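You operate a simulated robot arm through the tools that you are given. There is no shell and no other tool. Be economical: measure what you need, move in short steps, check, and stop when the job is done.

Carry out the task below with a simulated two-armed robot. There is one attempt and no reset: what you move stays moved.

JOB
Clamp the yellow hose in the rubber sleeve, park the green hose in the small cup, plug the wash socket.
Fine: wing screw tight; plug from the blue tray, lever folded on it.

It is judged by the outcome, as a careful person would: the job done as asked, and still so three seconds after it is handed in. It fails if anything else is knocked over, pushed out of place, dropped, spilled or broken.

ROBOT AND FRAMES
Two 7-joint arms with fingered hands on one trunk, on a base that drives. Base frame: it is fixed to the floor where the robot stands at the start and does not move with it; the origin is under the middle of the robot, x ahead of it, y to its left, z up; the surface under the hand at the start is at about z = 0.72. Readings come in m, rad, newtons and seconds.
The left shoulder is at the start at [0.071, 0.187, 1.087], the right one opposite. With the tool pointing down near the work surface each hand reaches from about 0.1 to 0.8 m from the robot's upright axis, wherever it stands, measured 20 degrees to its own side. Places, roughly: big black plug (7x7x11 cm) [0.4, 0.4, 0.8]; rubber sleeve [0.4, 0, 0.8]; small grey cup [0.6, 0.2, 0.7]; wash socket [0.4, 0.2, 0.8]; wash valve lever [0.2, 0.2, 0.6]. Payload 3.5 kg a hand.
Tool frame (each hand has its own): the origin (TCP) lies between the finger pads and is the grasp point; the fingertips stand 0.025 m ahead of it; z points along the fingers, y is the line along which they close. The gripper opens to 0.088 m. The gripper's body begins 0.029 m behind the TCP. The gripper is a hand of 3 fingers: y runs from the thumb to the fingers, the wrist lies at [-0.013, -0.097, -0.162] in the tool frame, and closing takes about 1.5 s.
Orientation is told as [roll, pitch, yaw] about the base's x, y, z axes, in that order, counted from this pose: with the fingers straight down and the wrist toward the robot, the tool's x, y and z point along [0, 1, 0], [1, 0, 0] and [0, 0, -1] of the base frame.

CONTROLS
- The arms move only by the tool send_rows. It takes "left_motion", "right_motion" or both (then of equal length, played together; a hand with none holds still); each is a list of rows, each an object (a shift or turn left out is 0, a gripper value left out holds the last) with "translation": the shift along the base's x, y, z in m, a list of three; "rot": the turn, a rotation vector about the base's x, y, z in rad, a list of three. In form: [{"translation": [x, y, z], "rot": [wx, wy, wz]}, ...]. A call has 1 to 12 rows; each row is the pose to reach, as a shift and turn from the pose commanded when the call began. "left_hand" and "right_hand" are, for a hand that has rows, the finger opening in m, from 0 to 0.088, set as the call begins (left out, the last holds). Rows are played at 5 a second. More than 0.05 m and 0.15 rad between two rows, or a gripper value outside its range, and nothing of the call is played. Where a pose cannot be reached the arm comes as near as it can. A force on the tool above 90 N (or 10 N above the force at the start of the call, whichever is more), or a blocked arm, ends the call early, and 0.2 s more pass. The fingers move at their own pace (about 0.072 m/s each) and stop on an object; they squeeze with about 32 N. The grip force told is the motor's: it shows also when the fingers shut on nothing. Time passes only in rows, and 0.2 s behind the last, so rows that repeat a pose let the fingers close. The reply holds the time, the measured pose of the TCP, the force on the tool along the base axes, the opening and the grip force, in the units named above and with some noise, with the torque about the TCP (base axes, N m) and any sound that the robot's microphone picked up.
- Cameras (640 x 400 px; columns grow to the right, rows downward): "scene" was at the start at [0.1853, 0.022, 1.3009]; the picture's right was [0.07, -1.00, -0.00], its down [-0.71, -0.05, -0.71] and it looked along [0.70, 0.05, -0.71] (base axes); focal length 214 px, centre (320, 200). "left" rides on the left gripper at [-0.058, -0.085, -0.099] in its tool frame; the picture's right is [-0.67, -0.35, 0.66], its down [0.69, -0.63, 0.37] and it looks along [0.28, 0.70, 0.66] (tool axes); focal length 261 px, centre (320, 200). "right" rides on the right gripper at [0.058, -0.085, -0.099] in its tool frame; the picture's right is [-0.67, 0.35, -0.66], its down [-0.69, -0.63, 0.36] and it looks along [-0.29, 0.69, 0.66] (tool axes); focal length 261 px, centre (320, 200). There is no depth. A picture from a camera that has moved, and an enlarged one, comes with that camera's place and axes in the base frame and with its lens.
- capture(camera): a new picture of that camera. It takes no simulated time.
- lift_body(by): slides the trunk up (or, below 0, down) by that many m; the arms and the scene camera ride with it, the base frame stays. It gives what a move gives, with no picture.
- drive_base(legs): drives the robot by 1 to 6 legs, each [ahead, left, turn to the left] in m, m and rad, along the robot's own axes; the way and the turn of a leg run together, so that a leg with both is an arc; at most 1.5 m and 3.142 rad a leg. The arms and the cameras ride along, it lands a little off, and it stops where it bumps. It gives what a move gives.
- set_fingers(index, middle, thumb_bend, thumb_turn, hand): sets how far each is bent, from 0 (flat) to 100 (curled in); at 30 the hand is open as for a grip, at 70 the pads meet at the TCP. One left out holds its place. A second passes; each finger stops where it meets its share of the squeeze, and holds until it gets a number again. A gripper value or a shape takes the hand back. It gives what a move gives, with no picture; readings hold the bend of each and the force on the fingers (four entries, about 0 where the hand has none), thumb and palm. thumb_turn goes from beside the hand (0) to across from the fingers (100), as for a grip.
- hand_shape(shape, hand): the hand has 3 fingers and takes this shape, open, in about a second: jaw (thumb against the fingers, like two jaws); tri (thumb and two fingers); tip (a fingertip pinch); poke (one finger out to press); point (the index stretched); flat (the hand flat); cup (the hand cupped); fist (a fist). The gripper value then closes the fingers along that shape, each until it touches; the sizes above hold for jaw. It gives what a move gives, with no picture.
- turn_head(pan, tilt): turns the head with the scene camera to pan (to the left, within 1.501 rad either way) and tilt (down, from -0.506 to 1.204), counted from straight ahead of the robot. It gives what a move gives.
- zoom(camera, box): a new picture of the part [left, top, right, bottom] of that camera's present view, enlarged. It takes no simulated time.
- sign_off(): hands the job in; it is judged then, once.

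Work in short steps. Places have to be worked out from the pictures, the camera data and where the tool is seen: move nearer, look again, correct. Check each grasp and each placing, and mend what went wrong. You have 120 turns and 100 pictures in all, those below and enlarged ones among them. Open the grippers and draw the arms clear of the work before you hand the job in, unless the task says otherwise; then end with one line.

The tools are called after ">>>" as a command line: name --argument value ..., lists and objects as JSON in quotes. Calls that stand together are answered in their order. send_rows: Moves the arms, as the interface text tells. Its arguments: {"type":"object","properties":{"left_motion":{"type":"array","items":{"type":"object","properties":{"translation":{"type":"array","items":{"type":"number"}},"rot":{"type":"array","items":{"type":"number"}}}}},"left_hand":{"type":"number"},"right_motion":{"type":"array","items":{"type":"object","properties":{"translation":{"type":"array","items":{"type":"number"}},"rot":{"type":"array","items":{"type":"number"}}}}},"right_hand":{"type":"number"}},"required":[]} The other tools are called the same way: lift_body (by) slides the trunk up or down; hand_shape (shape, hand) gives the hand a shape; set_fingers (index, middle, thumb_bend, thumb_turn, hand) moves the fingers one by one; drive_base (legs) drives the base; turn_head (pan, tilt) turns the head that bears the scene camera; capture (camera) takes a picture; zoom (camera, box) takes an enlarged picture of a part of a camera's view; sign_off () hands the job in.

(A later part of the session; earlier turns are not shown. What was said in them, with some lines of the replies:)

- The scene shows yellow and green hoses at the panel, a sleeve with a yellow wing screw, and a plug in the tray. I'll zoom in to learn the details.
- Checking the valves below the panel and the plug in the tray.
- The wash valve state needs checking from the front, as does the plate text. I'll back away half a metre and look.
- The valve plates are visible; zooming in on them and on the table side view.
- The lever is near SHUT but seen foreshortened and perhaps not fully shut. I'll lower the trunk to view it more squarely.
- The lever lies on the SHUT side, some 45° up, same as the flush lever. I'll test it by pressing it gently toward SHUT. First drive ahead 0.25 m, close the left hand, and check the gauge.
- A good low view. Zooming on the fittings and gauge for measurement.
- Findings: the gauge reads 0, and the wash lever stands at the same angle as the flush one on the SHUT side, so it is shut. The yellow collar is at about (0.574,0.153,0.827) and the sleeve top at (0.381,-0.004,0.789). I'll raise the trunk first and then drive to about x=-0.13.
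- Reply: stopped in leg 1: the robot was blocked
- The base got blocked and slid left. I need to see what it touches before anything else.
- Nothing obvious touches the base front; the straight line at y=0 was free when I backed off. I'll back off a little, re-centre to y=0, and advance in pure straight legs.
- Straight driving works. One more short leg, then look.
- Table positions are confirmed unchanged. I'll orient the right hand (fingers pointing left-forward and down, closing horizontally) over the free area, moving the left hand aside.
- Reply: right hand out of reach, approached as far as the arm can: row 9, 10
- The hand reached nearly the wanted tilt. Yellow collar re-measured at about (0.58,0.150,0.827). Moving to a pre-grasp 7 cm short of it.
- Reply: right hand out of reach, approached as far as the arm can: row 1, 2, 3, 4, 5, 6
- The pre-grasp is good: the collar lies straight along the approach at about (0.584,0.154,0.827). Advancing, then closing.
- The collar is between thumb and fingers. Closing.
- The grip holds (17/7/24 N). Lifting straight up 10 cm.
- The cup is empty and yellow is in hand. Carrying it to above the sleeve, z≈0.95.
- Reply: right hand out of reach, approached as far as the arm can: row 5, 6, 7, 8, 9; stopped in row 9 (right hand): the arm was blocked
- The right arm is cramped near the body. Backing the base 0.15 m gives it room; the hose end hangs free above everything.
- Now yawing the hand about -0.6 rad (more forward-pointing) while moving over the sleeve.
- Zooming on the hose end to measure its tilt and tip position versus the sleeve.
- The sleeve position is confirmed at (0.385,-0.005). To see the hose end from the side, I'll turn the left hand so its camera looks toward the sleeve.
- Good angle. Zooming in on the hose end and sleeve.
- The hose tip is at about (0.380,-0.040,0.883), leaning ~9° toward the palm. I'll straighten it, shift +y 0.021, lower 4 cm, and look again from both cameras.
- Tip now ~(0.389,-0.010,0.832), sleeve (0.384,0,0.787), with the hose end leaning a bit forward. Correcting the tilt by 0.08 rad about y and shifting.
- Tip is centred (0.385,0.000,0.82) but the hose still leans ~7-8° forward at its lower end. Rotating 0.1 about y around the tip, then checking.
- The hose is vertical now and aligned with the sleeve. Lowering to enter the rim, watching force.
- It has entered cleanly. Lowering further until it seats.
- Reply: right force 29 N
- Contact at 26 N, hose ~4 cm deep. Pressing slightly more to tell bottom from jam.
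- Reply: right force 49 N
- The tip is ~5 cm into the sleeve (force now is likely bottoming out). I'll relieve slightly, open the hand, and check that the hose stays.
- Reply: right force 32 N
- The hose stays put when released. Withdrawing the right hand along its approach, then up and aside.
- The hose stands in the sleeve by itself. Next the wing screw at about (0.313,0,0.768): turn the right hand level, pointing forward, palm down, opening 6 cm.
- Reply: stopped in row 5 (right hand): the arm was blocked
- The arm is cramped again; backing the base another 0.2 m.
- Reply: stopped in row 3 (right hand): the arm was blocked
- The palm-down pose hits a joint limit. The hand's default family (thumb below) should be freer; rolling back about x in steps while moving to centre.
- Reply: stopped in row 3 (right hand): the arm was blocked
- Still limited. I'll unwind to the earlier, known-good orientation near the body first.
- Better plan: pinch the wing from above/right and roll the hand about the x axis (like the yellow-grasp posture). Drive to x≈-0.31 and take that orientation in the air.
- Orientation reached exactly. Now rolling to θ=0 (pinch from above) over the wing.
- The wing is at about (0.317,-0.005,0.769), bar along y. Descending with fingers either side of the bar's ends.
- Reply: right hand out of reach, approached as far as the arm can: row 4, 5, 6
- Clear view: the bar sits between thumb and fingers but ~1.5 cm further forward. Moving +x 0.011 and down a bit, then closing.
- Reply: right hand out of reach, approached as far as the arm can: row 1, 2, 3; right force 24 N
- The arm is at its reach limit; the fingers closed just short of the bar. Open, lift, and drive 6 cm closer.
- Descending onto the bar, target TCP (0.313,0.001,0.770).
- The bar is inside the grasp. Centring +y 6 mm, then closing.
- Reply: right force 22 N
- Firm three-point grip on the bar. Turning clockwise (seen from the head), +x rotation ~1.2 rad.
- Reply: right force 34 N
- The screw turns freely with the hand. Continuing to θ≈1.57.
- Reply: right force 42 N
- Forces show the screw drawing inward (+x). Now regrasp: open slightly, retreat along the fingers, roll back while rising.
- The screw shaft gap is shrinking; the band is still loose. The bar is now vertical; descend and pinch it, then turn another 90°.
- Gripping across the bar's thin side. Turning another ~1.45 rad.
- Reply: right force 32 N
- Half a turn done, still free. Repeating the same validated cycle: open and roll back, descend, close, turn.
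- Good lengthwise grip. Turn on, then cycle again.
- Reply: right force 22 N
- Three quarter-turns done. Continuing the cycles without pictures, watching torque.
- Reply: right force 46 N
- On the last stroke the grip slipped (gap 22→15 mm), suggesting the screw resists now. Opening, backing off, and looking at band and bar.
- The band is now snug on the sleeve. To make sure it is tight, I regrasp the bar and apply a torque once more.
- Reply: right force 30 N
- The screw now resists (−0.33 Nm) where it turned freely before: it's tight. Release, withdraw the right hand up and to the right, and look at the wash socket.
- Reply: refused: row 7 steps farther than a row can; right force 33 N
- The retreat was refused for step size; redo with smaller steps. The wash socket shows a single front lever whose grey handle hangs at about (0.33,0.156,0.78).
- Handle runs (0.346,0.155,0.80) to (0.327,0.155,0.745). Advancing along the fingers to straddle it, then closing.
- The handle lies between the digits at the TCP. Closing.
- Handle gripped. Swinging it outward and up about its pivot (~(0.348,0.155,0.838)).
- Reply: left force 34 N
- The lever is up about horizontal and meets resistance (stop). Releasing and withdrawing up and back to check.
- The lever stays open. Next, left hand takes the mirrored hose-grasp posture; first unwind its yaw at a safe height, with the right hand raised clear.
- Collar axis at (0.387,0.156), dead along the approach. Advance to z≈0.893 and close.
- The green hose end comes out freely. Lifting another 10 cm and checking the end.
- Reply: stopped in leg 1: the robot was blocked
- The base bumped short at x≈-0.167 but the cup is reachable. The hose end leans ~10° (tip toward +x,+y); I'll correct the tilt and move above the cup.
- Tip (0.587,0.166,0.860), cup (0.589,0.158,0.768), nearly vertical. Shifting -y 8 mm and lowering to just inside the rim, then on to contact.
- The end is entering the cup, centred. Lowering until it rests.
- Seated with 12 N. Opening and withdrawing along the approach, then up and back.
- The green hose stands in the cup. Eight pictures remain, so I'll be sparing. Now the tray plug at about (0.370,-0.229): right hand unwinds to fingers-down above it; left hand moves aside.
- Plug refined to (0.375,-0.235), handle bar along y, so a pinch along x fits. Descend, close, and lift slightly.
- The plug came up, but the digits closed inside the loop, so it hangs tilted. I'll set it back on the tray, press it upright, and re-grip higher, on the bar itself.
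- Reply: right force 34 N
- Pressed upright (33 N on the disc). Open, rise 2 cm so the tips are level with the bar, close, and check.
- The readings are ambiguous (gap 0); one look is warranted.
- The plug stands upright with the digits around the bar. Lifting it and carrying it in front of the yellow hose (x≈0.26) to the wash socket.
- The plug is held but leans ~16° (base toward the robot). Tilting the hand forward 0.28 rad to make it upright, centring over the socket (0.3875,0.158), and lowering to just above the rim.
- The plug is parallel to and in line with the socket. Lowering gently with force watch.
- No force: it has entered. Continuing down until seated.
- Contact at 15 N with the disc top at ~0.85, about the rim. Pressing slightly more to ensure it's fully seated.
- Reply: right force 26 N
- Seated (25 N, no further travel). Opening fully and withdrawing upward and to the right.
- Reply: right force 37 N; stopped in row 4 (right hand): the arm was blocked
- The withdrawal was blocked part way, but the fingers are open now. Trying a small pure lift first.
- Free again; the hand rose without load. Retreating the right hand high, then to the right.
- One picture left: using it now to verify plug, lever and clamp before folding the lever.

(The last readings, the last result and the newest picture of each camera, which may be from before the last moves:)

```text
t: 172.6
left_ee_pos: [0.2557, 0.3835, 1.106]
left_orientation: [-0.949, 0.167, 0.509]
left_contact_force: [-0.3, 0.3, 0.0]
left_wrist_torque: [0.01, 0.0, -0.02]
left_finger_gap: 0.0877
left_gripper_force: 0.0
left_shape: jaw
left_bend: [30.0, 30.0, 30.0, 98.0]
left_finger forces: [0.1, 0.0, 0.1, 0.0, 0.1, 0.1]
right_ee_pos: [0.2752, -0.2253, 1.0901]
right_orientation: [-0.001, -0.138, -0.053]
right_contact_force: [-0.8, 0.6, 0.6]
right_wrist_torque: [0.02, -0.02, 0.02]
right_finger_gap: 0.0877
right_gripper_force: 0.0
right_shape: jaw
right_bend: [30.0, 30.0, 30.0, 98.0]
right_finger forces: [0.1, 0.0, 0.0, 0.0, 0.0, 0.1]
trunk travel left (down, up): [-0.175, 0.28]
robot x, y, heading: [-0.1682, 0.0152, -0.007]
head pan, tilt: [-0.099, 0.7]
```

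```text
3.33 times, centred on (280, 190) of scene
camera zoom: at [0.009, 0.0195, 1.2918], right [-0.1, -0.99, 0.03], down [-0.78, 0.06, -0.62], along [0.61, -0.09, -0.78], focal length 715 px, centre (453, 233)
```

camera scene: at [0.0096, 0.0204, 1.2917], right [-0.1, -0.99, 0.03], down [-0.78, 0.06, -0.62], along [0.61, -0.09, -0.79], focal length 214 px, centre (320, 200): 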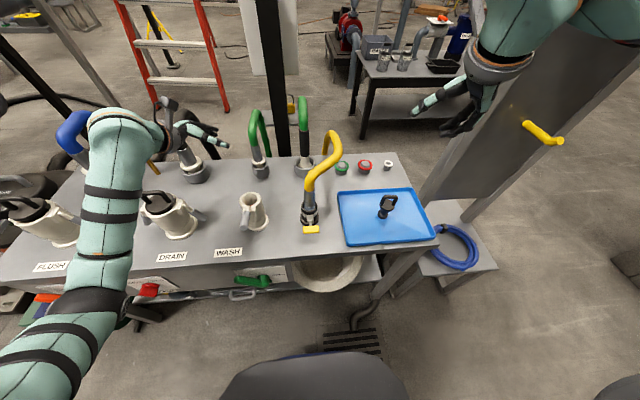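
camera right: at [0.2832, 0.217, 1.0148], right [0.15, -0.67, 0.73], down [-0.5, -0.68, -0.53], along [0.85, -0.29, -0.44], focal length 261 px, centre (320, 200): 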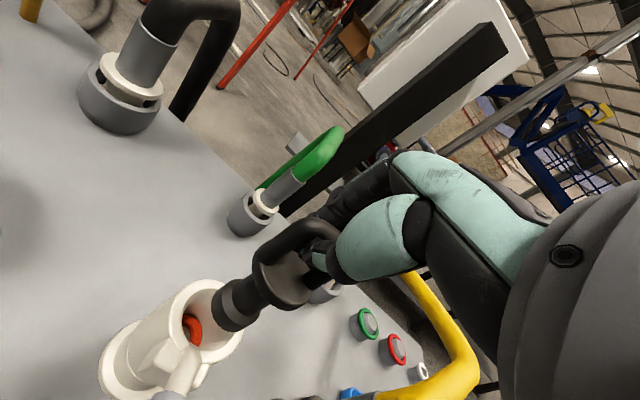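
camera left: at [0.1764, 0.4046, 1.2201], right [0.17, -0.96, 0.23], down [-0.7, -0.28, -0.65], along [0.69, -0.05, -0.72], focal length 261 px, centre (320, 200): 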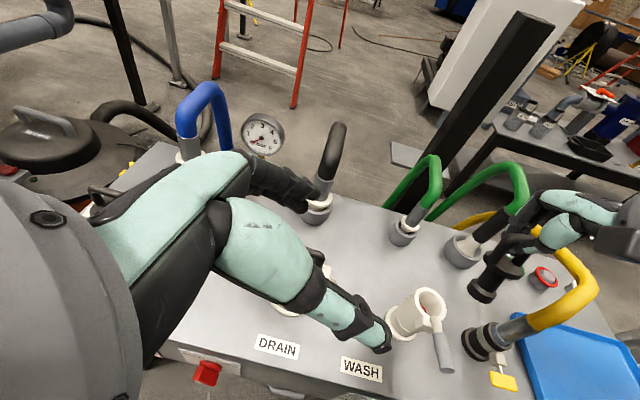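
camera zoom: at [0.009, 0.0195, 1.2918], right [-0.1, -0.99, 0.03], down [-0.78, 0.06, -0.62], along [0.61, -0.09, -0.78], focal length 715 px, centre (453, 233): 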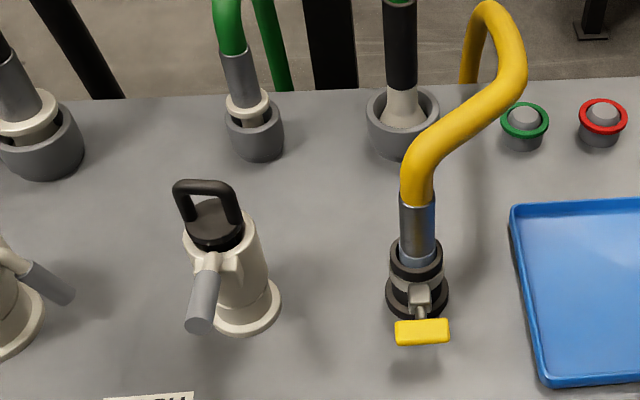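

All is well: yellow clamped, green in its cup, plug seated; the handle lies horizontally, its end at (0.29,0.157,0.847). I'll back to the earlier proven base position and reorient the left hand for folding the lever.

>>> drive_base --legs '[[-0.07, 0, 0]]'

>>> send_rows --left_motion '[{"translation": [0, -0.01, 0], "rot": [0.121, 0.011, -0.069]}, {"translation": [0, -0.02, 0], "rot": [0.242, 0.022, -0.137]}, {"translation": [0, -0.03, -0.01], "rot": [0.363, 0.034, -0.206]}, {"translation": [0, -0.04, -0.015], "rot": [0.484, 0.045, -0.274]}, {"translation": [0.0, -0.05, -0.02], "rot": [0.606, 0.056, -0.343]}, {"translation": [0.0, -0.06, -0.02], "rot": [0.727, 0.067, -0.412]}, {"translation": [0.0, -0.07, -0.02], "rot": [0.848, 0.079, -0.48]}, {"translation": [0.0, -0.08, -0.02], "rot": [0.969, 0.09, -0.549]}, {"translation": [0.0, -0.08, -0.02], "rot": [0.969, 0.09, -0.549]}]' --left_hand 0.06

>>> send_rows --left_motion '[{"rot": [0, 0, -0.14]}, {"rot": [0, 0, -0.28]}, {"rot": [0, 0, -0.42]}, {"rot": [0, 0, -0.56]}, {"rot": [0, 0, -0.7]}, {"rot": [0, 0, -0.84]}, {"rot": [0, 0, -0.98]}, {"rot": [0, 0, -1.12]}, {"rot": [0, 0, -1.26]}, {"rot": [0, 0, -1.4]}, {"rot": [0, 0, -1.54]}, {"rot": [0, 0, -1.57]}]'

```text
t: 173.7
left_ee_pos: [0.2, 0.3928, 1.0979]
left_orientation: [-0.947, 0.184, 0.503]
left_contact_force: [1.0, -0.2, 0.1]
left_wrist_torque: [-0.01, 0.0, 0.04]
left_finger_gap: 0.0878
left_gripper_force: 0.1
left_shape: jaw
left_bend: [30.0, 30.0, 30.0, 98.0]
left_finger forces: [0.0, 0.0, 0.0, 0.0, 0.0, 0.1]
right_ee_pos: [0.2135, -0.2167, 1.0849]
right_orientation: [-0.012, -0.124, -0.057]
right_contact_force: [-0.7, 0.2, 0.4]
right_wrist_torque: [0.0, -0.02, 0.02]
right_finger_gap: 0.0877
right_gripper_force: 0.1
right_shape: jaw
right_bend: [30.0, 30.0, 30.0, 98.0]
right_finger forces: [0.1, 0.0, 0.1, 0.0, 0.0, 0.0]
trunk travel left (down, up): [-0.175, 0.28]
robot x, y, heading: [-0.2386, 0.0202, -0.011]
head pan, tilt: [-0.099, 0.7]
```

```text
t: 175.7
left_ee_pos: [0.1903, 0.2989, 1.0848]
left_orientation: [0.013, 0.004, -0.003]
left_contact_force: [-0.1, -0.2, -0.1]
left_wrist_torque: [-0.01, -0.01, 0.0]
left_finger_gap: 0.0608
left_gripper_force: 0.1
left_shape: jaw
left_bend: [28.0, 37.0, 59.0, 99.0]
left_finger forces: [0.0, 0.1, 0.0, 0.0, 0.0, 0.0]
right_ee_pos: [0.2043, -0.2318, 1.086]
right_orientation: [0.0, -0.133, -0.06]
right_contact_force: [-0.7, -0.1, 0.4]
right_wrist_torque: [-0.01, 0.0, 0.02]
right_finger_gap: 0.088
right_gripper_force: 0.0
right_shape: jaw
right_bend: [30.0, 30.0, 30.0, 98.0]
right_finger forces: [0.0, 0.0, 0.0, 0.0, 0.1, 0.0]
trunk travel left (down, up): [-0.175, 0.28]
robot x, y, heading: [-0.24, 0.02, -0.014]
head pan, tilt: [-0.099, 0.7]
```

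```text
t: 178.3
left_ee_pos: [0.1845, 0.2738, 1.0638]
left_orientation: [0.029, 0.018, -1.559]
left_contact_force: [-0.1, 0.5, -0.2]
left_wrist_torque: [0.0, 0.0, 0.02]
left_finger_gap: 0.0604
left_gripper_force: 0.0
left_shape: jaw
left_bend: [28.0, 37.0, 59.0, 99.0]
left_finger forces: [0.0, 0.0, 0.0, 0.1, 0.0, 0.1]
left hand out of reach, approached as far as the arm can: row 11, 12
right_ee_pos: [0.2058, -0.2318, 1.0858]
right_orientation: [0.001, -0.131, -0.059]
right_contact_force: [0.4, 0.1, -0.5]
right_wrist_torque: [-0.01, 0.02, 0.01]
right_finger_gap: 0.0881
right_gripper_force: 0.1
right_shape: jaw
right_bend: [30.0, 30.0, 30.0, 98.0]
right_finger forces: [0.0, 0.0, 0.0, 0.0, 0.1, 0.0]
trunk travel left (down, up): [-0.175, 0.28]
robot x, y, heading: [-0.2394, 0.0161, -0.012]
head pan, tilt: [-0.099, 0.7]
```

Orientation reached. Moving above the handle in two steps, correcting from measured poses.

>>> send_rows --left_motion '[{"translation": [0.02, -0.025, -0.02], "rot": [0, -0.03, 0]}, {"translation": [0.04, -0.05, -0.04], "rot": [0, -0.06, 0]}, {"translation": [0.065, -0.075, -0.06], "rot": [0, -0.09, 0]}, {"translation": [0.09, -0.1, -0.085], "rot": [0, -0.12, 0]}, {"translation": [0.11, -0.117, -0.11], "rot": [0, -0.12, 0]}, {"translation": [0.11, -0.117, -0.11], "rot": [0, -0.12, 0]}]'

```text
t: 179.7
left_ee_pos: [0.2752, 0.1731, 0.9613]
left_orientation: [0.135, 0.004, -1.572]
left_contact_force: [-0.4, 0.6, 0.5]
left_wrist_torque: [-0.02, 0.01, 0.01]
left_finger_gap: 0.0603
left_gripper_force: 0.1
left_shape: jaw
left_bend: [28.0, 38.0, 59.0, 99.0]
left_finger forces: [0.0, 0.0, 0.0, 0.1, 0.0, 0.1]
left hand out of reach, approached as far as the arm can: row 5, 6
right_ee_pos: [0.205, -0.2335, 1.0867]
right_orientation: [0.001, -0.134, -0.06]
right_contact_force: [0.3, -0.7, 0.0]
right_wrist_torque: [0.0, -0.01, 0.02]
right_finger_gap: 0.0878
right_gripper_force: 0.1
right_shape: jaw
right_bend: [30.0, 30.0, 30.0, 98.0]
right_finger forces: [0.1, 0.0, 0.0, 0.0, 0.0, 0.0]
trunk travel left (down, up): [-0.175, 0.28]
robot x, y, heading: [-0.2354, 0.0163, -0.013]
head pan, tilt: [-0.099, 0.7]
```

>>> send_rows --left_motion '[{"translation": [0.01, -0.006, -0.015]}, {"translation": [0.02, -0.012, -0.03]}, {"translation": [0.028, -0.016, -0.05]}, {"translation": [0.028, -0.016, -0.05]}]'

```text
t: 180.7
left_ee_pos: [0.269, 0.1818, 0.9315]
left_orientation: [0.133, 0.003, -1.57]
left_contact_force: [0.8, 0.4, 0.4]
left_wrist_torque: [-0.04, 0.01, 0.0]
left_finger_gap: 0.0605
left_gripper_force: 0.0
left_shape: jaw
left_bend: [28.0, 38.0, 59.0, 99.0]
left_finger forces: [0.0, 0.0, 0.1, 0.0, 0.1, 0.0]
left hand out of reach, approached as far as the arm can: row 1, 2, 3, 4
right_ee_pos: [0.205, -0.2309, 1.085]
right_orientation: [0.003, -0.132, -0.057]
right_contact_force: [-0.9, 0.0, 0.1]
right_wrist_torque: [-0.01, 0.01, 0.03]
right_finger_gap: 0.088
right_gripper_force: 0.1
right_shape: jaw
right_bend: [30.0, 30.0, 30.0, 98.0]
right_finger forces: [0.0, 0.1, 0.0, 0.0, 0.1, 0.0]
trunk travel left (down, up): [-0.175, 0.28]
robot x, y, heading: [-0.239, 0.0178, -0.015]
head pan, tilt: [-0.099, 0.7]
```

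A joint limit again; the base stands 5 cm further left than before. Raise slightly and shift the base right 5 cm to restore the proven geometry.

>>> send_rows --left_motion '[{"translation": [-0.02, 0.02, 0.03]}, {"translation": [-0.03, 0.04, 0.05]}]'

>>> drive_base --legs '[[0, -0.055, 0]]'

```text
t: 181.3
left_ee_pos: [0.2375, 0.2219, 0.9832]
left_orientation: [0.134, 0.004, -1.571]
left_contact_force: [0.3, 0.1, 0.0]
left_wrist_torque: [0.0, 0.02, -0.01]
left_finger_gap: 0.0605
left_gripper_force: 0.0
left_shape: jaw
left_bend: [28.0, 38.0, 59.0, 99.0]
left_finger forces: [0.0, 0.0, 0.1, 0.0, 0.1, 0.0]
right_ee_pos: [0.205, -0.233, 1.086]
right_orientation: [0.003, -0.135, -0.06]
right_contact_force: [-0.1, 0.5, -0.3]
right_wrist_torque: [0.02, -0.01, 0.0]
right_finger_gap: 0.0879
right_gripper_force: 0.1
right_shape: jaw
right_bend: [30.0, 30.0, 30.0, 98.0]
right_finger forces: [0.0, 0.0, 0.0, 0.0, 0.0, 0.0]
trunk travel left (down, up): [-0.175, 0.28]
robot x, y, heading: [-0.2385, 0.0155, -0.017]
head pan, tilt: [-0.099, 0.7]
```

```text
t: 182.2
left_ee_pos: [0.2506, 0.1696, 0.9766]
left_orientation: [0.126, -0.005, -1.561]
left_contact_force: [-0.5, 0.2, -0.7]
left_wrist_torque: [0.0, -0.08, 0.05]
left_finger_gap: 0.0603
left_gripper_force: 0.1
left_shape: jaw
left_bend: [28.0, 38.0, 59.0, 99.0]
left_finger forces: [0.0, 0.0, 0.0, 0.1, 0.0, 0.0]
right_ee_pos: [0.222, -0.2844, 1.0868]
right_orientation: [-0.009, -0.125, -0.047]
right_contact_force: [0.1, 0.8, -0.6]
right_wrist_torque: [-0.04, -0.01, -0.03]
right_finger_gap: 0.0879
right_gripper_force: 0.1
right_shape: jaw
right_bend: [30.0, 30.0, 30.0, 98.0]
right_finger forces: [0.0, 0.0, 0.0, 0.1, 0.1, 0.1]
trunk travel left (down, up): [-0.175, 0.28]
robot x, y, heading: [-0.2337, -0.0447, -0.008]
head pan, tilt: [-0.099, 0.7]
```

>>> send_rows --left_motion '[{"translation": [0.02, -0.005, -0.02]}, {"translation": [0.04, -0.01, -0.04]}, {"translation": [0.052, -0.013, -0.06]}, {"translation": [0.052, -0.013, -0.06]}]'

```text
t: 183.2
left_ee_pos: [0.2872, 0.1498, 0.9272]
left_orientation: [0.131, 0.007, -1.563]
left_contact_force: [-0.5, -0.4, 0.0]
left_wrist_torque: [0.03, -0.01, 0.03]
left_finger_gap: 0.0605
left_gripper_force: 0.1
left_shape: jaw
left_bend: [28.0, 38.0, 59.0, 99.0]
left_finger forces: [0.0, 0.0, 0.0, 0.1, 0.0, 0.0]
left hand out of reach, approached as far as the arm can: row 3, 4
right_ee_pos: [0.216, -0.2958, 1.0834]
right_orientation: [0.006, -0.131, -0.052]
right_contact_force: [-0.3, 0.8, 0.7]
right_wrist_torque: [0.0, -0.02, 0.01]
right_finger_gap: 0.0879
right_gripper_force: 0.0
right_shape: jaw
right_bend: [30.0, 30.0, 30.0, 97.0]
right_finger forces: [0.0, 0.0, 0.0, 0.0, 0.1, 0.0]
trunk travel left (down, up): [-0.175, 0.28]
robot x, y, heading: [-0.2359, -0.0423, -0.009]
head pan, tilt: [-0.099, 0.7]
```

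Tilting the hand forward (ψ≈0.45, as in the earlier grasp) should free the wrist.

>>> send_rows --left_motion '[{"translation": [0, 0.003, 0], "rot": [0, -0.11, 0]}, {"translation": [0, 0.005, 0], "rot": [0, -0.22, 0]}, {"translation": [0, 0.005, 0], "rot": [0, -0.32, 0]}, {"translation": [0, 0.005, -0.01], "rot": [0, -0.32, 0]}]'

```text
t: 184.2
left_ee_pos: [0.2911, 0.1564, 0.9151]
left_orientation: [0.448, 0.005, -1.557]
left_contact_force: [0.3, 0.4, -0.2]
left_wrist_torque: [0.0, 0.02, 0.0]
left_finger_gap: 0.0602
left_gripper_force: 0.1
left_shape: jaw
left_bend: [28.0, 38.0, 59.0, 99.0]
left_finger forces: [0.0, 0.0, 0.0, 0.1, 0.1, 0.1]
right_ee_pos: [0.2217, -0.2989, 1.0813]
right_orientation: [0.005, -0.126, -0.051]
right_contact_force: [-0.4, 0.1, -0.6]
right_wrist_torque: [-0.06, -0.01, -0.01]
right_finger_gap: 0.0881
right_gripper_force: 0.0
right_shape: jaw
right_bend: [30.0, 30.0, 30.0, 97.0]
right_finger forces: [0.1, 0.1, 0.0, 0.1, 0.0, 0.1]
trunk travel left (down, up): [-0.175, 0.28]
robot x, y, heading: [-0.2281, -0.0496, -0.005]
head pan, tilt: [-0.099, 0.7]
```

Position reached. Straddle the handle and close.

>>> send_rows --left_motion '[{"translation": [0.004, 0.001, -0.02]}, {"translation": [0.007, 0.001, -0.045]}, {"translation": [0.009, 0.001, -0.063]}, {"translation": [0.009, 0.001, -0.063]}]'

>>> send_rows --left_motion '[{}, {}, {}, {}, {}, {}, {}]' --left_hand 0.0

```text
t: 185.2
left_ee_pos: [0.2906, 0.1539, 0.864]
left_orientation: [0.446, 0.011, -1.557]
left_contact_force: [-0.6, -0.6, -0.9]
left_wrist_torque: [-0.03, 0.0, 0.02]
left_finger_gap: 0.0603
left_gripper_force: 0.1
left_shape: jaw
left_bend: [28.0, 38.0, 59.0, 99.0]
left_finger forces: [0.0, 0.0, 0.1, 0.0, 0.0, 0.0]
left hand out of reach, approached as far as the arm can: row 3, 4
right_ee_pos: [0.2214, -0.2966, 1.0804]
right_orientation: [0.006, -0.127, -0.051]
right_contact_force: [-0.9, 0.4, 0.2]
right_wrist_torque: [0.01, -0.01, 0.01]
right_finger_gap: 0.0878
right_gripper_force: 0.1
right_shape: jaw
right_bend: [30.0, 30.0, 30.0, 97.0]
right_finger forces: [0.1, 0.1, 0.0, 0.1, 0.0, 0.0]
trunk travel left (down, up): [-0.175, 0.28]
robot x, y, heading: [-0.2292, -0.0477, -0.005]
head pan, tilt: [-0.099, 0.7]
```

```text
t: 186.8
left_ee_pos: [0.2902, 0.1532, 0.8624]
left_orientation: [0.445, 0.01, -1.556]
left_contact_force: [-1.8, -0.1, -11.0]
left_wrist_torque: [-0.02, 0.03, -0.02]
left_finger_gap: 0.0115
left_gripper_force: 32.1
left_shape: jaw
left_bend: [70.0, 67.0, 75.0, 100.0]
left_finger forces: [18.4, 10.6, 0.0, 0.0, 26.5, 0.0]
right_ee_pos: [0.2226, -0.2969, 1.0804]
right_orientation: [0.005, -0.126, -0.049]
right_contact_force: [0.4, -0.2, 0.7]
right_wrist_torque: [-0.02, 0.0, 0.0]
right_finger_gap: 0.0881
right_gripper_force: 0.1
right_shape: jaw
right_bend: [30.0, 30.0, 30.0, 97.0]
right_finger forces: [0.1, 0.1, 0.0, 0.0, 0.0, 0.1]
trunk travel left (down, up): [-0.175, 0.28]
robot x, y, heading: [-0.2341, -0.0495, -0.004]
head pan, tilt: [-0.099, 0.7]
```

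Firm grip on the handle (18/11/27 N). Swinging it down and in along the arc.

>>> send_rows --left_motion '[{"translation": [-0.008, -0.002, -0.003]}, {"translation": [-0.006, -0.002, -0.013]}, {"translation": [-0.001, -0.002, -0.024]}, {"translation": [0.007, -0.002, -0.033]}, {"translation": [0.016, -0.001, -0.04]}, {"translation": [0.023, -0.001, -0.044]}, {"translation": [0.03, -0.001, -0.046]}, {"translation": [0.03, -0.001, -0.046]}]'

```text
t: 188.6
left_ee_pos: [0.284, 0.1501, 0.8536]
left_orientation: [0.443, 0.01, -1.556]
left_contact_force: [21.5, 12.6, -4.6]
left_wrist_torque: [0.07, -0.27, 0.13]
left_finger_gap: 0.0114
left_gripper_force: 31.8
left_shape: jaw
left_bend: [70.0, 71.0, 74.0, 100.0]
left_finger forces: [12.7, 6.5, 0.0, 0.0, 30.3, 0.1]
left hand out of reach, approached as far as the arm can: row 2, 3, 4, 5, 6, 7, 8
right_ee_pos: [0.2262, -0.2949, 1.0807]
right_orientation: [0.002, -0.123, -0.053]
right_contact_force: [-0.2, -0.2, -0.4]
right_wrist_torque: [0.0, 0.0, 0.04]
right_finger_gap: 0.0879
right_gripper_force: 0.1
right_shape: jaw
right_bend: [30.0, 30.0, 30.0, 97.0]
right_finger forces: [0.0, 0.0, 0.1, 0.1, 0.1, 0.0]
trunk travel left (down, up): [-0.175, 0.28]
robot x, y, heading: [-0.2312, -0.047, -0.005]
head pan, tilt: [-0.099, 0.7]
```

The left arm can't go lower in this posture; I'll release, rise, lower the trunk by 10 cm (hand ends back at about the same height), and retry with more reach.

>>> send_rows --left_motion '[{}, {}, {}, {"translation": [-0.01, 0.003, 0.03]}, {"translation": [-0.015, 0.006, 0.065]}, {"translation": [-0.02, 0.006, 0.1]}, {"translation": [-0.02, 0.006, 0.13]}, {"translation": [-0.02, 0.006, 0.13]}]' --left_hand 0.06

>>> lift_body --by -0.1

```text
t: 190.4
left_ee_pos: [0.2622, 0.1553, 0.9873]
left_orientation: [0.448, 0.006, -1.56]
left_contact_force: [-1.5, -0.4, -0.3]
left_wrist_torque: [-0.04, 0.0, 0.02]
left_finger_gap: 0.0598
left_gripper_force: 0.2
left_shape: jaw
left_bend: [28.0, 38.0, 60.0, 100.0]
left_finger forces: [0.0, 0.0, 0.1, 0.0, 0.0, 0.0]
right_ee_pos: [0.2222, -0.298, 1.0815]
right_orientation: [0.005, -0.126, -0.052]
right_contact_force: [0.6, 0.9, -0.2]
right_wrist_torque: [0.02, 0.02, 0.02]
right_finger_gap: 0.0878
right_gripper_force: 0.1
right_shape: jaw
right_bend: [30.0, 30.0, 30.0, 97.0]
right_finger forces: [0.0, 0.0, 0.0, 0.0, 0.1, 0.1]
trunk travel left (down, up): [-0.175, 0.28]
robot x, y, heading: [-0.2291, -0.0461, -0.001]
head pan, tilt: [-0.099, 0.7]
```

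```text
t: 191.7
left_ee_pos: [0.2597, 0.1548, 0.8904]
left_orientation: [0.447, 0.007, -1.556]
left_contact_force: [-0.4, 0.2, -0.3]
left_wrist_torque: [0.01, 0.0, 0.0]
left_finger_gap: 0.0594
left_gripper_force: 0.1
left_shape: jaw
left_bend: [28.0, 38.0, 60.0, 100.0]
left_finger forces: [0.1, 0.0, 0.0, 0.0, 0.0, 0.1]
right_ee_pos: [0.2217, -0.2952, 0.9831]
right_orientation: [0.007, -0.127, -0.051]
right_contact_force: [-0.4, 0.3, 0.4]
right_wrist_torque: [0.0, 0.01, -0.01]
right_finger_gap: 0.088
right_gripper_force: 0.1
right_shape: jaw
right_bend: [30.0, 30.0, 30.0, 97.0]
right_finger forces: [0.0, 0.0, 0.1, 0.0, 0.1, 0.0]
trunk travel left (down, up): [-0.075, 0.38]
robot x, y, heading: [-0.234, -0.0456, -0.005]
head pan, tilt: [-0.099, 0.7]
```

Now over and down onto the handle, then close.

>>> send_rows --left_motion '[{"translation": [0.02, 0.001, 0.003]}, {"translation": [0.039, 0.002, 0.003]}, {"translation": [0.039, 0.002, -0.015]}, {"translation": [0.039, 0.002, -0.03]}, {"translation": [0.039, 0.002, -0.04]}, {"translation": [0.039, 0.002, -0.04]}]'

>>> send_rows --left_motion '[{}, {}, {}, {}, {}, {}, {}]' --left_hand 0.0

```text
t: 193.1
left_ee_pos: [0.3016, 0.1567, 0.8488]
left_orientation: [0.448, 0.004, -1.559]
left_contact_force: [0.4, 0.6, -0.6]
left_wrist_torque: [-0.02, -0.01, -0.01]
left_finger_gap: 0.0598
left_gripper_force: 0.1
left_shape: jaw
left_bend: [28.0, 38.0, 60.0, 100.0]
left_finger forces: [0.0, 0.0, 0.0, 0.0, 0.1, 0.1]
right_ee_pos: [0.2213, -0.2959, 0.9818]
right_orientation: [0.007, -0.127, -0.051]
right_contact_force: [0.3, 0.8, -0.5]
right_wrist_torque: [-0.01, 0.02, 0.02]
right_finger_gap: 0.0879
right_gripper_force: 0.0
right_shape: jaw
right_bend: [30.0, 30.0, 30.0, 97.0]
right_finger forces: [0.0, 0.1, 0.1, 0.0, 0.1, 0.0]
trunk travel left (down, up): [-0.075, 0.38]
robot x, y, heading: [-0.2306, -0.0465, -0.003]
head pan, tilt: [-0.099, 0.7]
```

```text
t: 194.7
left_ee_pos: [0.299, 0.1584, 0.8481]
left_orientation: [0.446, 0.006, -1.559]
left_contact_force: [-2.0, 5.6, -8.1]
left_wrist_torque: [0.01, 0.11, 0.03]
left_finger_gap: 0.0085
left_gripper_force: 32.2
left_shape: jaw
left_bend: [72.0, 72.0, 77.0, 100.0]
left_finger forces: [6.3, 5.3, 0.1, 0.0, 28.3, 0.1]
right_ee_pos: [0.2236, -0.2951, 0.9816]
right_orientation: [0.006, -0.126, -0.049]
right_contact_force: [0.2, 0.5, 0.0]
right_wrist_torque: [-0.01, 0.0, -0.02]
right_finger_gap: 0.0879
right_gripper_force: 0.0
right_shape: jaw
right_bend: [30.0, 30.0, 30.0, 97.0]
right_finger forces: [0.0, 0.1, 0.1, 0.0, 0.0, 0.1]
trunk travel left (down, up): [-0.075, 0.38]
robot x, y, heading: [-0.2333, -0.0468, -0.006]
head pan, tilt: [-0.099, 0.7]
```

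Gripped, and the reach is good now. Swinging the lever down and in.

>>> send_rows --left_motion '[{"translation": [-0.004, 0, -0.0125]}, {"translation": [-0.0027, 0, -0.0254]}, {"translation": [0.0017, 0, -0.0376]}, {"translation": [0.009, 0, -0.0483]}, {"translation": [0.0186, 0, -0.0569]}, {"translation": [0.0277, 0, -0.0619]}, {"translation": [0.033, 0, -0.064]}, {"translation": [0.033, 0, -0.064]}]'

```text
t: 196.5
left_ee_pos: [0.3341, 0.1577, 0.7844]
left_orientation: [0.448, 0.006, -1.559]
left_contact_force: [-0.6, -0.7, 0.2]
left_wrist_torque: [0.0, 0.01, 0.0]
left_finger_gap: 0.007
left_gripper_force: 32.1
left_shape: jaw
left_bend: [72.0, 73.0, 80.0, 100.0]
left_finger forces: [0.1, 0.1, 0.0, 0.1, 0.1, 0.1]
right_ee_pos: [0.2219, -0.2967, 0.9814]
right_orientation: [0.007, -0.126, -0.052]
right_contact_force: [-0.3, -0.6, -0.2]
right_wrist_torque: [-0.03, 0.02, 0.01]
right_finger_gap: 0.0878
right_gripper_force: 0.1
right_shape: jaw
right_bend: [30.0, 30.0, 30.0, 97.0]
right_finger forces: [0.0, 0.0, 0.1, 0.1, 0.0, 0.0]
trunk travel left (down, up): [-0.075, 0.38]
robot x, y, heading: [-0.2312, -0.0444, -0.003]
head pan, tilt: [-0.099, 0.7]
```

The finger forces dropped to zero, so the grip was lost somewhere along the arc. I'll open, retreat along the fingers (digits straddle the handle), then use closed fingers as a pusher.

>>> send_rows --left_motion '[{}, {}, {}, {"translation": [-0.013, 0, 0.027]}, {"translation": [-0.026, 0, 0.055]}, {"translation": [-0.042, 0, 0.09]}, {"translation": [-0.05, 0, 0.125]}, {"translation": [-0.05, 0, 0.125]}]' --left_hand 0.06

>>> send_rows --left_motion '[{}, {}, {}, {}, {}, {}, {}]' --left_hand 0.0

>>> send_rows --left_motion '[{"translation": [0.004, 0, -0.015]}, {"translation": [0.004, 0, -0.03]}, {"translation": [0.004, 0, -0.045]}, {"translation": [0.004, 0, -0.06]}]'

```text
t: 198.3
left_ee_pos: [0.2824, 0.1557, 0.9104]
left_orientation: [0.446, 0.006, -1.557]
left_contact_force: [0.3, -0.1, -0.1]
left_wrist_torque: [0.0, 0.02, 0.01]
left_finger_gap: 0.0596
left_gripper_force: 0.1
left_shape: jaw
left_bend: [28.0, 38.0, 60.0, 100.0]
left_finger forces: [0.0, 0.0, 0.0, 0.0, 0.1, 0.0]
right_ee_pos: [0.223, -0.2965, 0.9813]
right_orientation: [0.006, -0.126, -0.052]
right_contact_force: [-0.3, 0.8, 0.0]
right_wrist_torque: [-0.03, -0.01, 0.03]
right_finger_gap: 0.0877
right_gripper_force: 0.1
right_shape: jaw
right_bend: [30.0, 30.0, 30.0, 97.0]
right_finger forces: [0.1, 0.0, 0.1, 0.0, 0.0, 0.0]
trunk travel left (down, up): [-0.075, 0.38]
robot x, y, heading: [-0.2309, -0.0485, -0.007]
head pan, tilt: [-0.099, 0.7]
```

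```text
t: 199.9
left_ee_pos: [0.2834, 0.1566, 0.9117]
left_orientation: [0.446, 0.005, -1.558]
left_contact_force: [-0.3, 0.7, 0.2]
left_wrist_torque: [0.0, 0.02, 0.02]
left_finger_gap: 0.0002
left_gripper_force: 32.5
left_shape: jaw
left_bend: [70.0, 70.0, 76.0, 100.0]
left_finger forces: [0.0, 0.0, 0.0, 0.1, 0.0, 0.1]
right_ee_pos: [0.2222, -0.2969, 0.9824]
right_orientation: [0.006, -0.127, -0.05]
right_contact_force: [0.1, -0.7, -0.6]
right_wrist_torque: [0.04, -0.01, -0.02]
right_finger_gap: 0.0881
right_gripper_force: 0.0
right_shape: jaw
right_bend: [30.0, 30.0, 30.0, 97.0]
right_finger forces: [0.1, 0.0, 0.0, 0.1, 0.0, 0.0]
trunk travel left (down, up): [-0.075, 0.38]
robot x, y, heading: [-0.2293, -0.0471, -0.004]
head pan, tilt: [-0.099, 0.7]
```

```text
t: 200.9
left_ee_pos: [0.2862, 0.1562, 0.8497]
left_orientation: [0.446, 0.004, -1.558]
left_contact_force: [-0.4, -0.6, 0.2]
left_wrist_torque: [0.01, -0.01, 0.01]
left_finger_gap: 0.0
left_gripper_force: 32.1
left_shape: jaw
left_bend: [70.0, 70.0, 76.0, 100.0]
left_finger forces: [0.0, 0.0, 0.0, 0.0, 0.0, 0.0]
right_ee_pos: [0.2216, -0.2962, 0.982]
right_orientation: [0.007, -0.124, -0.05]
right_contact_force: [0.6, -0.7, 0.4]
right_wrist_torque: [0.0, 0.02, -0.01]
right_finger_gap: 0.0882
right_gripper_force: 0.1
right_shape: jaw
right_bend: [30.0, 30.0, 30.0, 97.0]
right_finger forces: [0.0, 0.1, 0.1, 0.0, 0.1, 0.0]
trunk travel left (down, up): [-0.075, 0.38]
robot x, y, heading: [-0.2339, -0.0508, -0.004]
head pan, tilt: [-0.099, 0.7]
```

No contact where the handle used to stick out: it has swung down. Continue the sweep and push inward until resistance.

>>> send_rows --left_motion '[{"translation": [0, 0, -0.015]}, {"translation": [0, 0, -0.03]}, {"translation": [0.003, 0, -0.045]}, {"translation": [0.006, 0, -0.06]}, {"translation": [0.012, 0, -0.065]}, {"translation": [0.018, 0, -0.067]}, {"translation": [0.024, 0, -0.068]}, {"translation": [0.03, 0, -0.068]}]'

```text
t: 202.7
left_ee_pos: [0.3015, 0.1671, 0.7866]
left_orientation: [0.457, 0.006, -1.555]
left_contact_force: [-1.5, -1.0, 0.1]
left_wrist_torque: [0.0, 0.02, 0.02]
left_finger_gap: 0.0
left_gripper_force: 32.3
left_shape: jaw
left_bend: [70.0, 70.0, 77.0, 100.0]
left_finger forces: [0.0, 0.0, 0.0, 0.0, 0.1, 0.0]
right_ee_pos: [0.2042, -0.2871, 0.9817]
right_orientation: [0.009, -0.13, -0.05]
right_contact_force: [0.4, 0.0, 0.3]
right_wrist_torque: [0.0, -0.01, -0.01]
right_finger_gap: 0.088
right_gripper_force: 0.0
right_shape: jaw
right_bend: [30.0, 30.0, 30.0, 97.0]
right_finger forces: [0.0, 0.0, 0.0, 0.0, 0.1, 0.0]
trunk travel left (down, up): [-0.075, 0.38]
robot x, y, heading: [-0.2474, -0.0336, -0.007]
head pan, tilt: [-0.099, 0.7]
```

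Contact was met at the folded position (the base even yielded slightly). One more short push to confirm it is firmly home.

>>> send_rows --left_motion '[{"translation": [0.006, -0.008, 0]}, {"translation": [0.014, -0.01, 0]}, {"translation": [0.02, -0.01, 0]}]'

```text
t: 203.4
left_ee_pos: [0.3083, 0.1563, 0.7792]
left_orientation: [0.428, 0.027, -1.55]
left_contact_force: [-38.7, 24.6, 14.8]
left_wrist_torque: [0.2, -0.08, 0.47]
left_finger_gap: 0.0003
left_gripper_force: 32.3
left_shape: jaw
left_bend: [70.0, 70.0, 78.0, 100.0]
left_finger forces: [12.4, 0.0, 0.1, 0.0, 0.0, 0.0]
right_ee_pos: [0.2138, -0.2928, 0.9813]
right_orientation: [0.018, -0.133, -0.039]
right_contact_force: [0.3, -0.4, 0.2]
right_wrist_torque: [0.01, 0.04, -0.03]
right_finger_gap: 0.0879
right_gripper_force: 0.0
right_shape: jaw
right_bend: [30.0, 30.0, 30.0, 98.0]
right_finger forces: [0.0, 0.1, 0.1, 0.0, 0.1, 0.0]
trunk travel left (down, up): [-0.075, 0.38]
robot x, y, heading: [-0.2381, -0.0414, 0.009]
head pan, tilt: [-0.099, 0.7]
stopped in row 3 (left hand): the force on the tool passed its limit at 104 N (the readings are from after the stop); the commanded pose is now the measured one
```

The handle is solidly home. Withdrawing the left hand backward and up, opening it.

>>> send_rows --left_motion '[{"translation": [-0.02, 0, 0.005]}, {"translation": [-0.05, 0, 0.015]}, {"translation": [-0.075, 0, 0.05]}, {"translation": [-0.08, 0.01, 0.095]}, {"translation": [-0.08, 0.03, 0.135]}, {"translation": [-0.08, 0.06, 0.17]}, {"translation": [-0.08, 0.09, 0.2]}, {"translation": [-0.08, 0.12, 0.23]}, {"translation": [-0.08, 0.12, 0.23]}]'

>>> send_rows --left_motion '[{}, {}, {}, {}, {}]' --left_hand 0.088

>>> drive_base --legs '[[-0.15, 0, 0]]'

```text
t: 205.4
left_ee_pos: [0.2341, 0.274, 1.0066]
left_orientation: [0.424, 0.023, -1.556]
left_contact_force: [0.0, 0.8, -0.1]
left_wrist_torque: [0.01, -0.02, -0.03]
left_finger_gap: 0.0
left_gripper_force: 32.0
left_shape: jaw
left_bend: [70.0, 70.0, 78.0, 100.0]
left_finger forces: [0.0, 0.0, 0.0, 0.0, 0.0, 0.0]
right_ee_pos: [0.2187, -0.2925, 0.9788]
right_orientation: [0.017, -0.125, -0.046]
right_contact_force: [0.5, -0.5, -0.1]
right_wrist_torque: [0.01, 0.01, -0.03]
right_finger_gap: 0.088
right_gripper_force: 0.1
right_shape: jaw
right_bend: [30.0, 30.0, 30.0, 98.0]
right_finger forces: [0.0, 0.1, 0.0, 0.1, 0.0, 0.0]
trunk travel left (down, up): [-0.075, 0.38]
robot x, y, heading: [-0.2387, -0.04, -0.001]
head pan, tilt: [-0.099, 0.7]
```

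```text
t: 206.6
left_ee_pos: [0.2353, 0.274, 1.0042]
left_orientation: [0.424, 0.023, -1.555]
left_contact_force: [-0.6, 1.1, -0.4]
left_wrist_torque: [-0.02, 0.02, -0.04]
left_finger_gap: 0.0873
left_gripper_force: 0.0
left_shape: jaw
left_bend: [30.0, 30.0, 30.0, 98.0]
left_finger forces: [0.0, 0.1, 0.0, 0.0, 0.0, 0.1]
right_ee_pos: [0.2199, -0.2934, 0.9801]
right_orientation: [0.015, -0.125, -0.046]
right_contact_force: [0.8, -0.6, -0.3]
right_wrist_torque: [0.0, 0.0, 0.02]
right_finger_gap: 0.0877
right_gripper_force: 0.1
right_shape: jaw
right_bend: [30.0, 30.0, 30.0, 98.0]
right_finger forces: [0.2, 0.1, 0.0, 0.0, 0.0, 0.0]
trunk travel left (down, up): [-0.075, 0.38]
robot x, y, heading: [-0.24, -0.0384, 0.004]
head pan, tilt: [-0.099, 0.7]
```

```text
t: 207.9
left_ee_pos: [0.0878, 0.2712, 1.0032]
left_orientation: [0.424, 0.024, -1.557]
left_contact_force: [0.7, 0.0, 0.1]
left_wrist_torque: [-0.01, -0.02, -0.02]
left_finger_gap: 0.0876
left_gripper_force: 0.0
left_shape: jaw
left_bend: [30.0, 30.0, 30.0, 98.0]
left_finger forces: [0.0, 0.0, 0.0, 0.0, 0.1, 0.0]
right_ee_pos: [0.0697, -0.2982, 0.9769]
right_orientation: [0.016, -0.123, -0.046]
right_contact_force: [-0.4, 0.4, 1.1]
right_wrist_torque: [0.01, 0.01, 0.0]
right_finger_gap: 0.0878
right_gripper_force: 0.1
right_shape: jaw
right_bend: [30.0, 30.0, 30.0, 98.0]
right_finger forces: [0.0, 0.0, 0.1, 0.0, 0.0, 0.0]
trunk travel left (down, up): [-0.075, 0.38]
robot x, y, heading: [-0.3828, -0.0393, 0.006]
head pan, tilt: [-0.099, 0.7]
```

Both hands are open and clear of the work; handing in.

>>> sign_off

```text
The job is handed in.
```

The job is handed in: yellow hose clamped in the sleeve with the wing screw tight, green hose in the small cup, and the tray plug in the wash socket with its lever folded. The lever fold is confirmed only by touch, since I had no pictures left by then.
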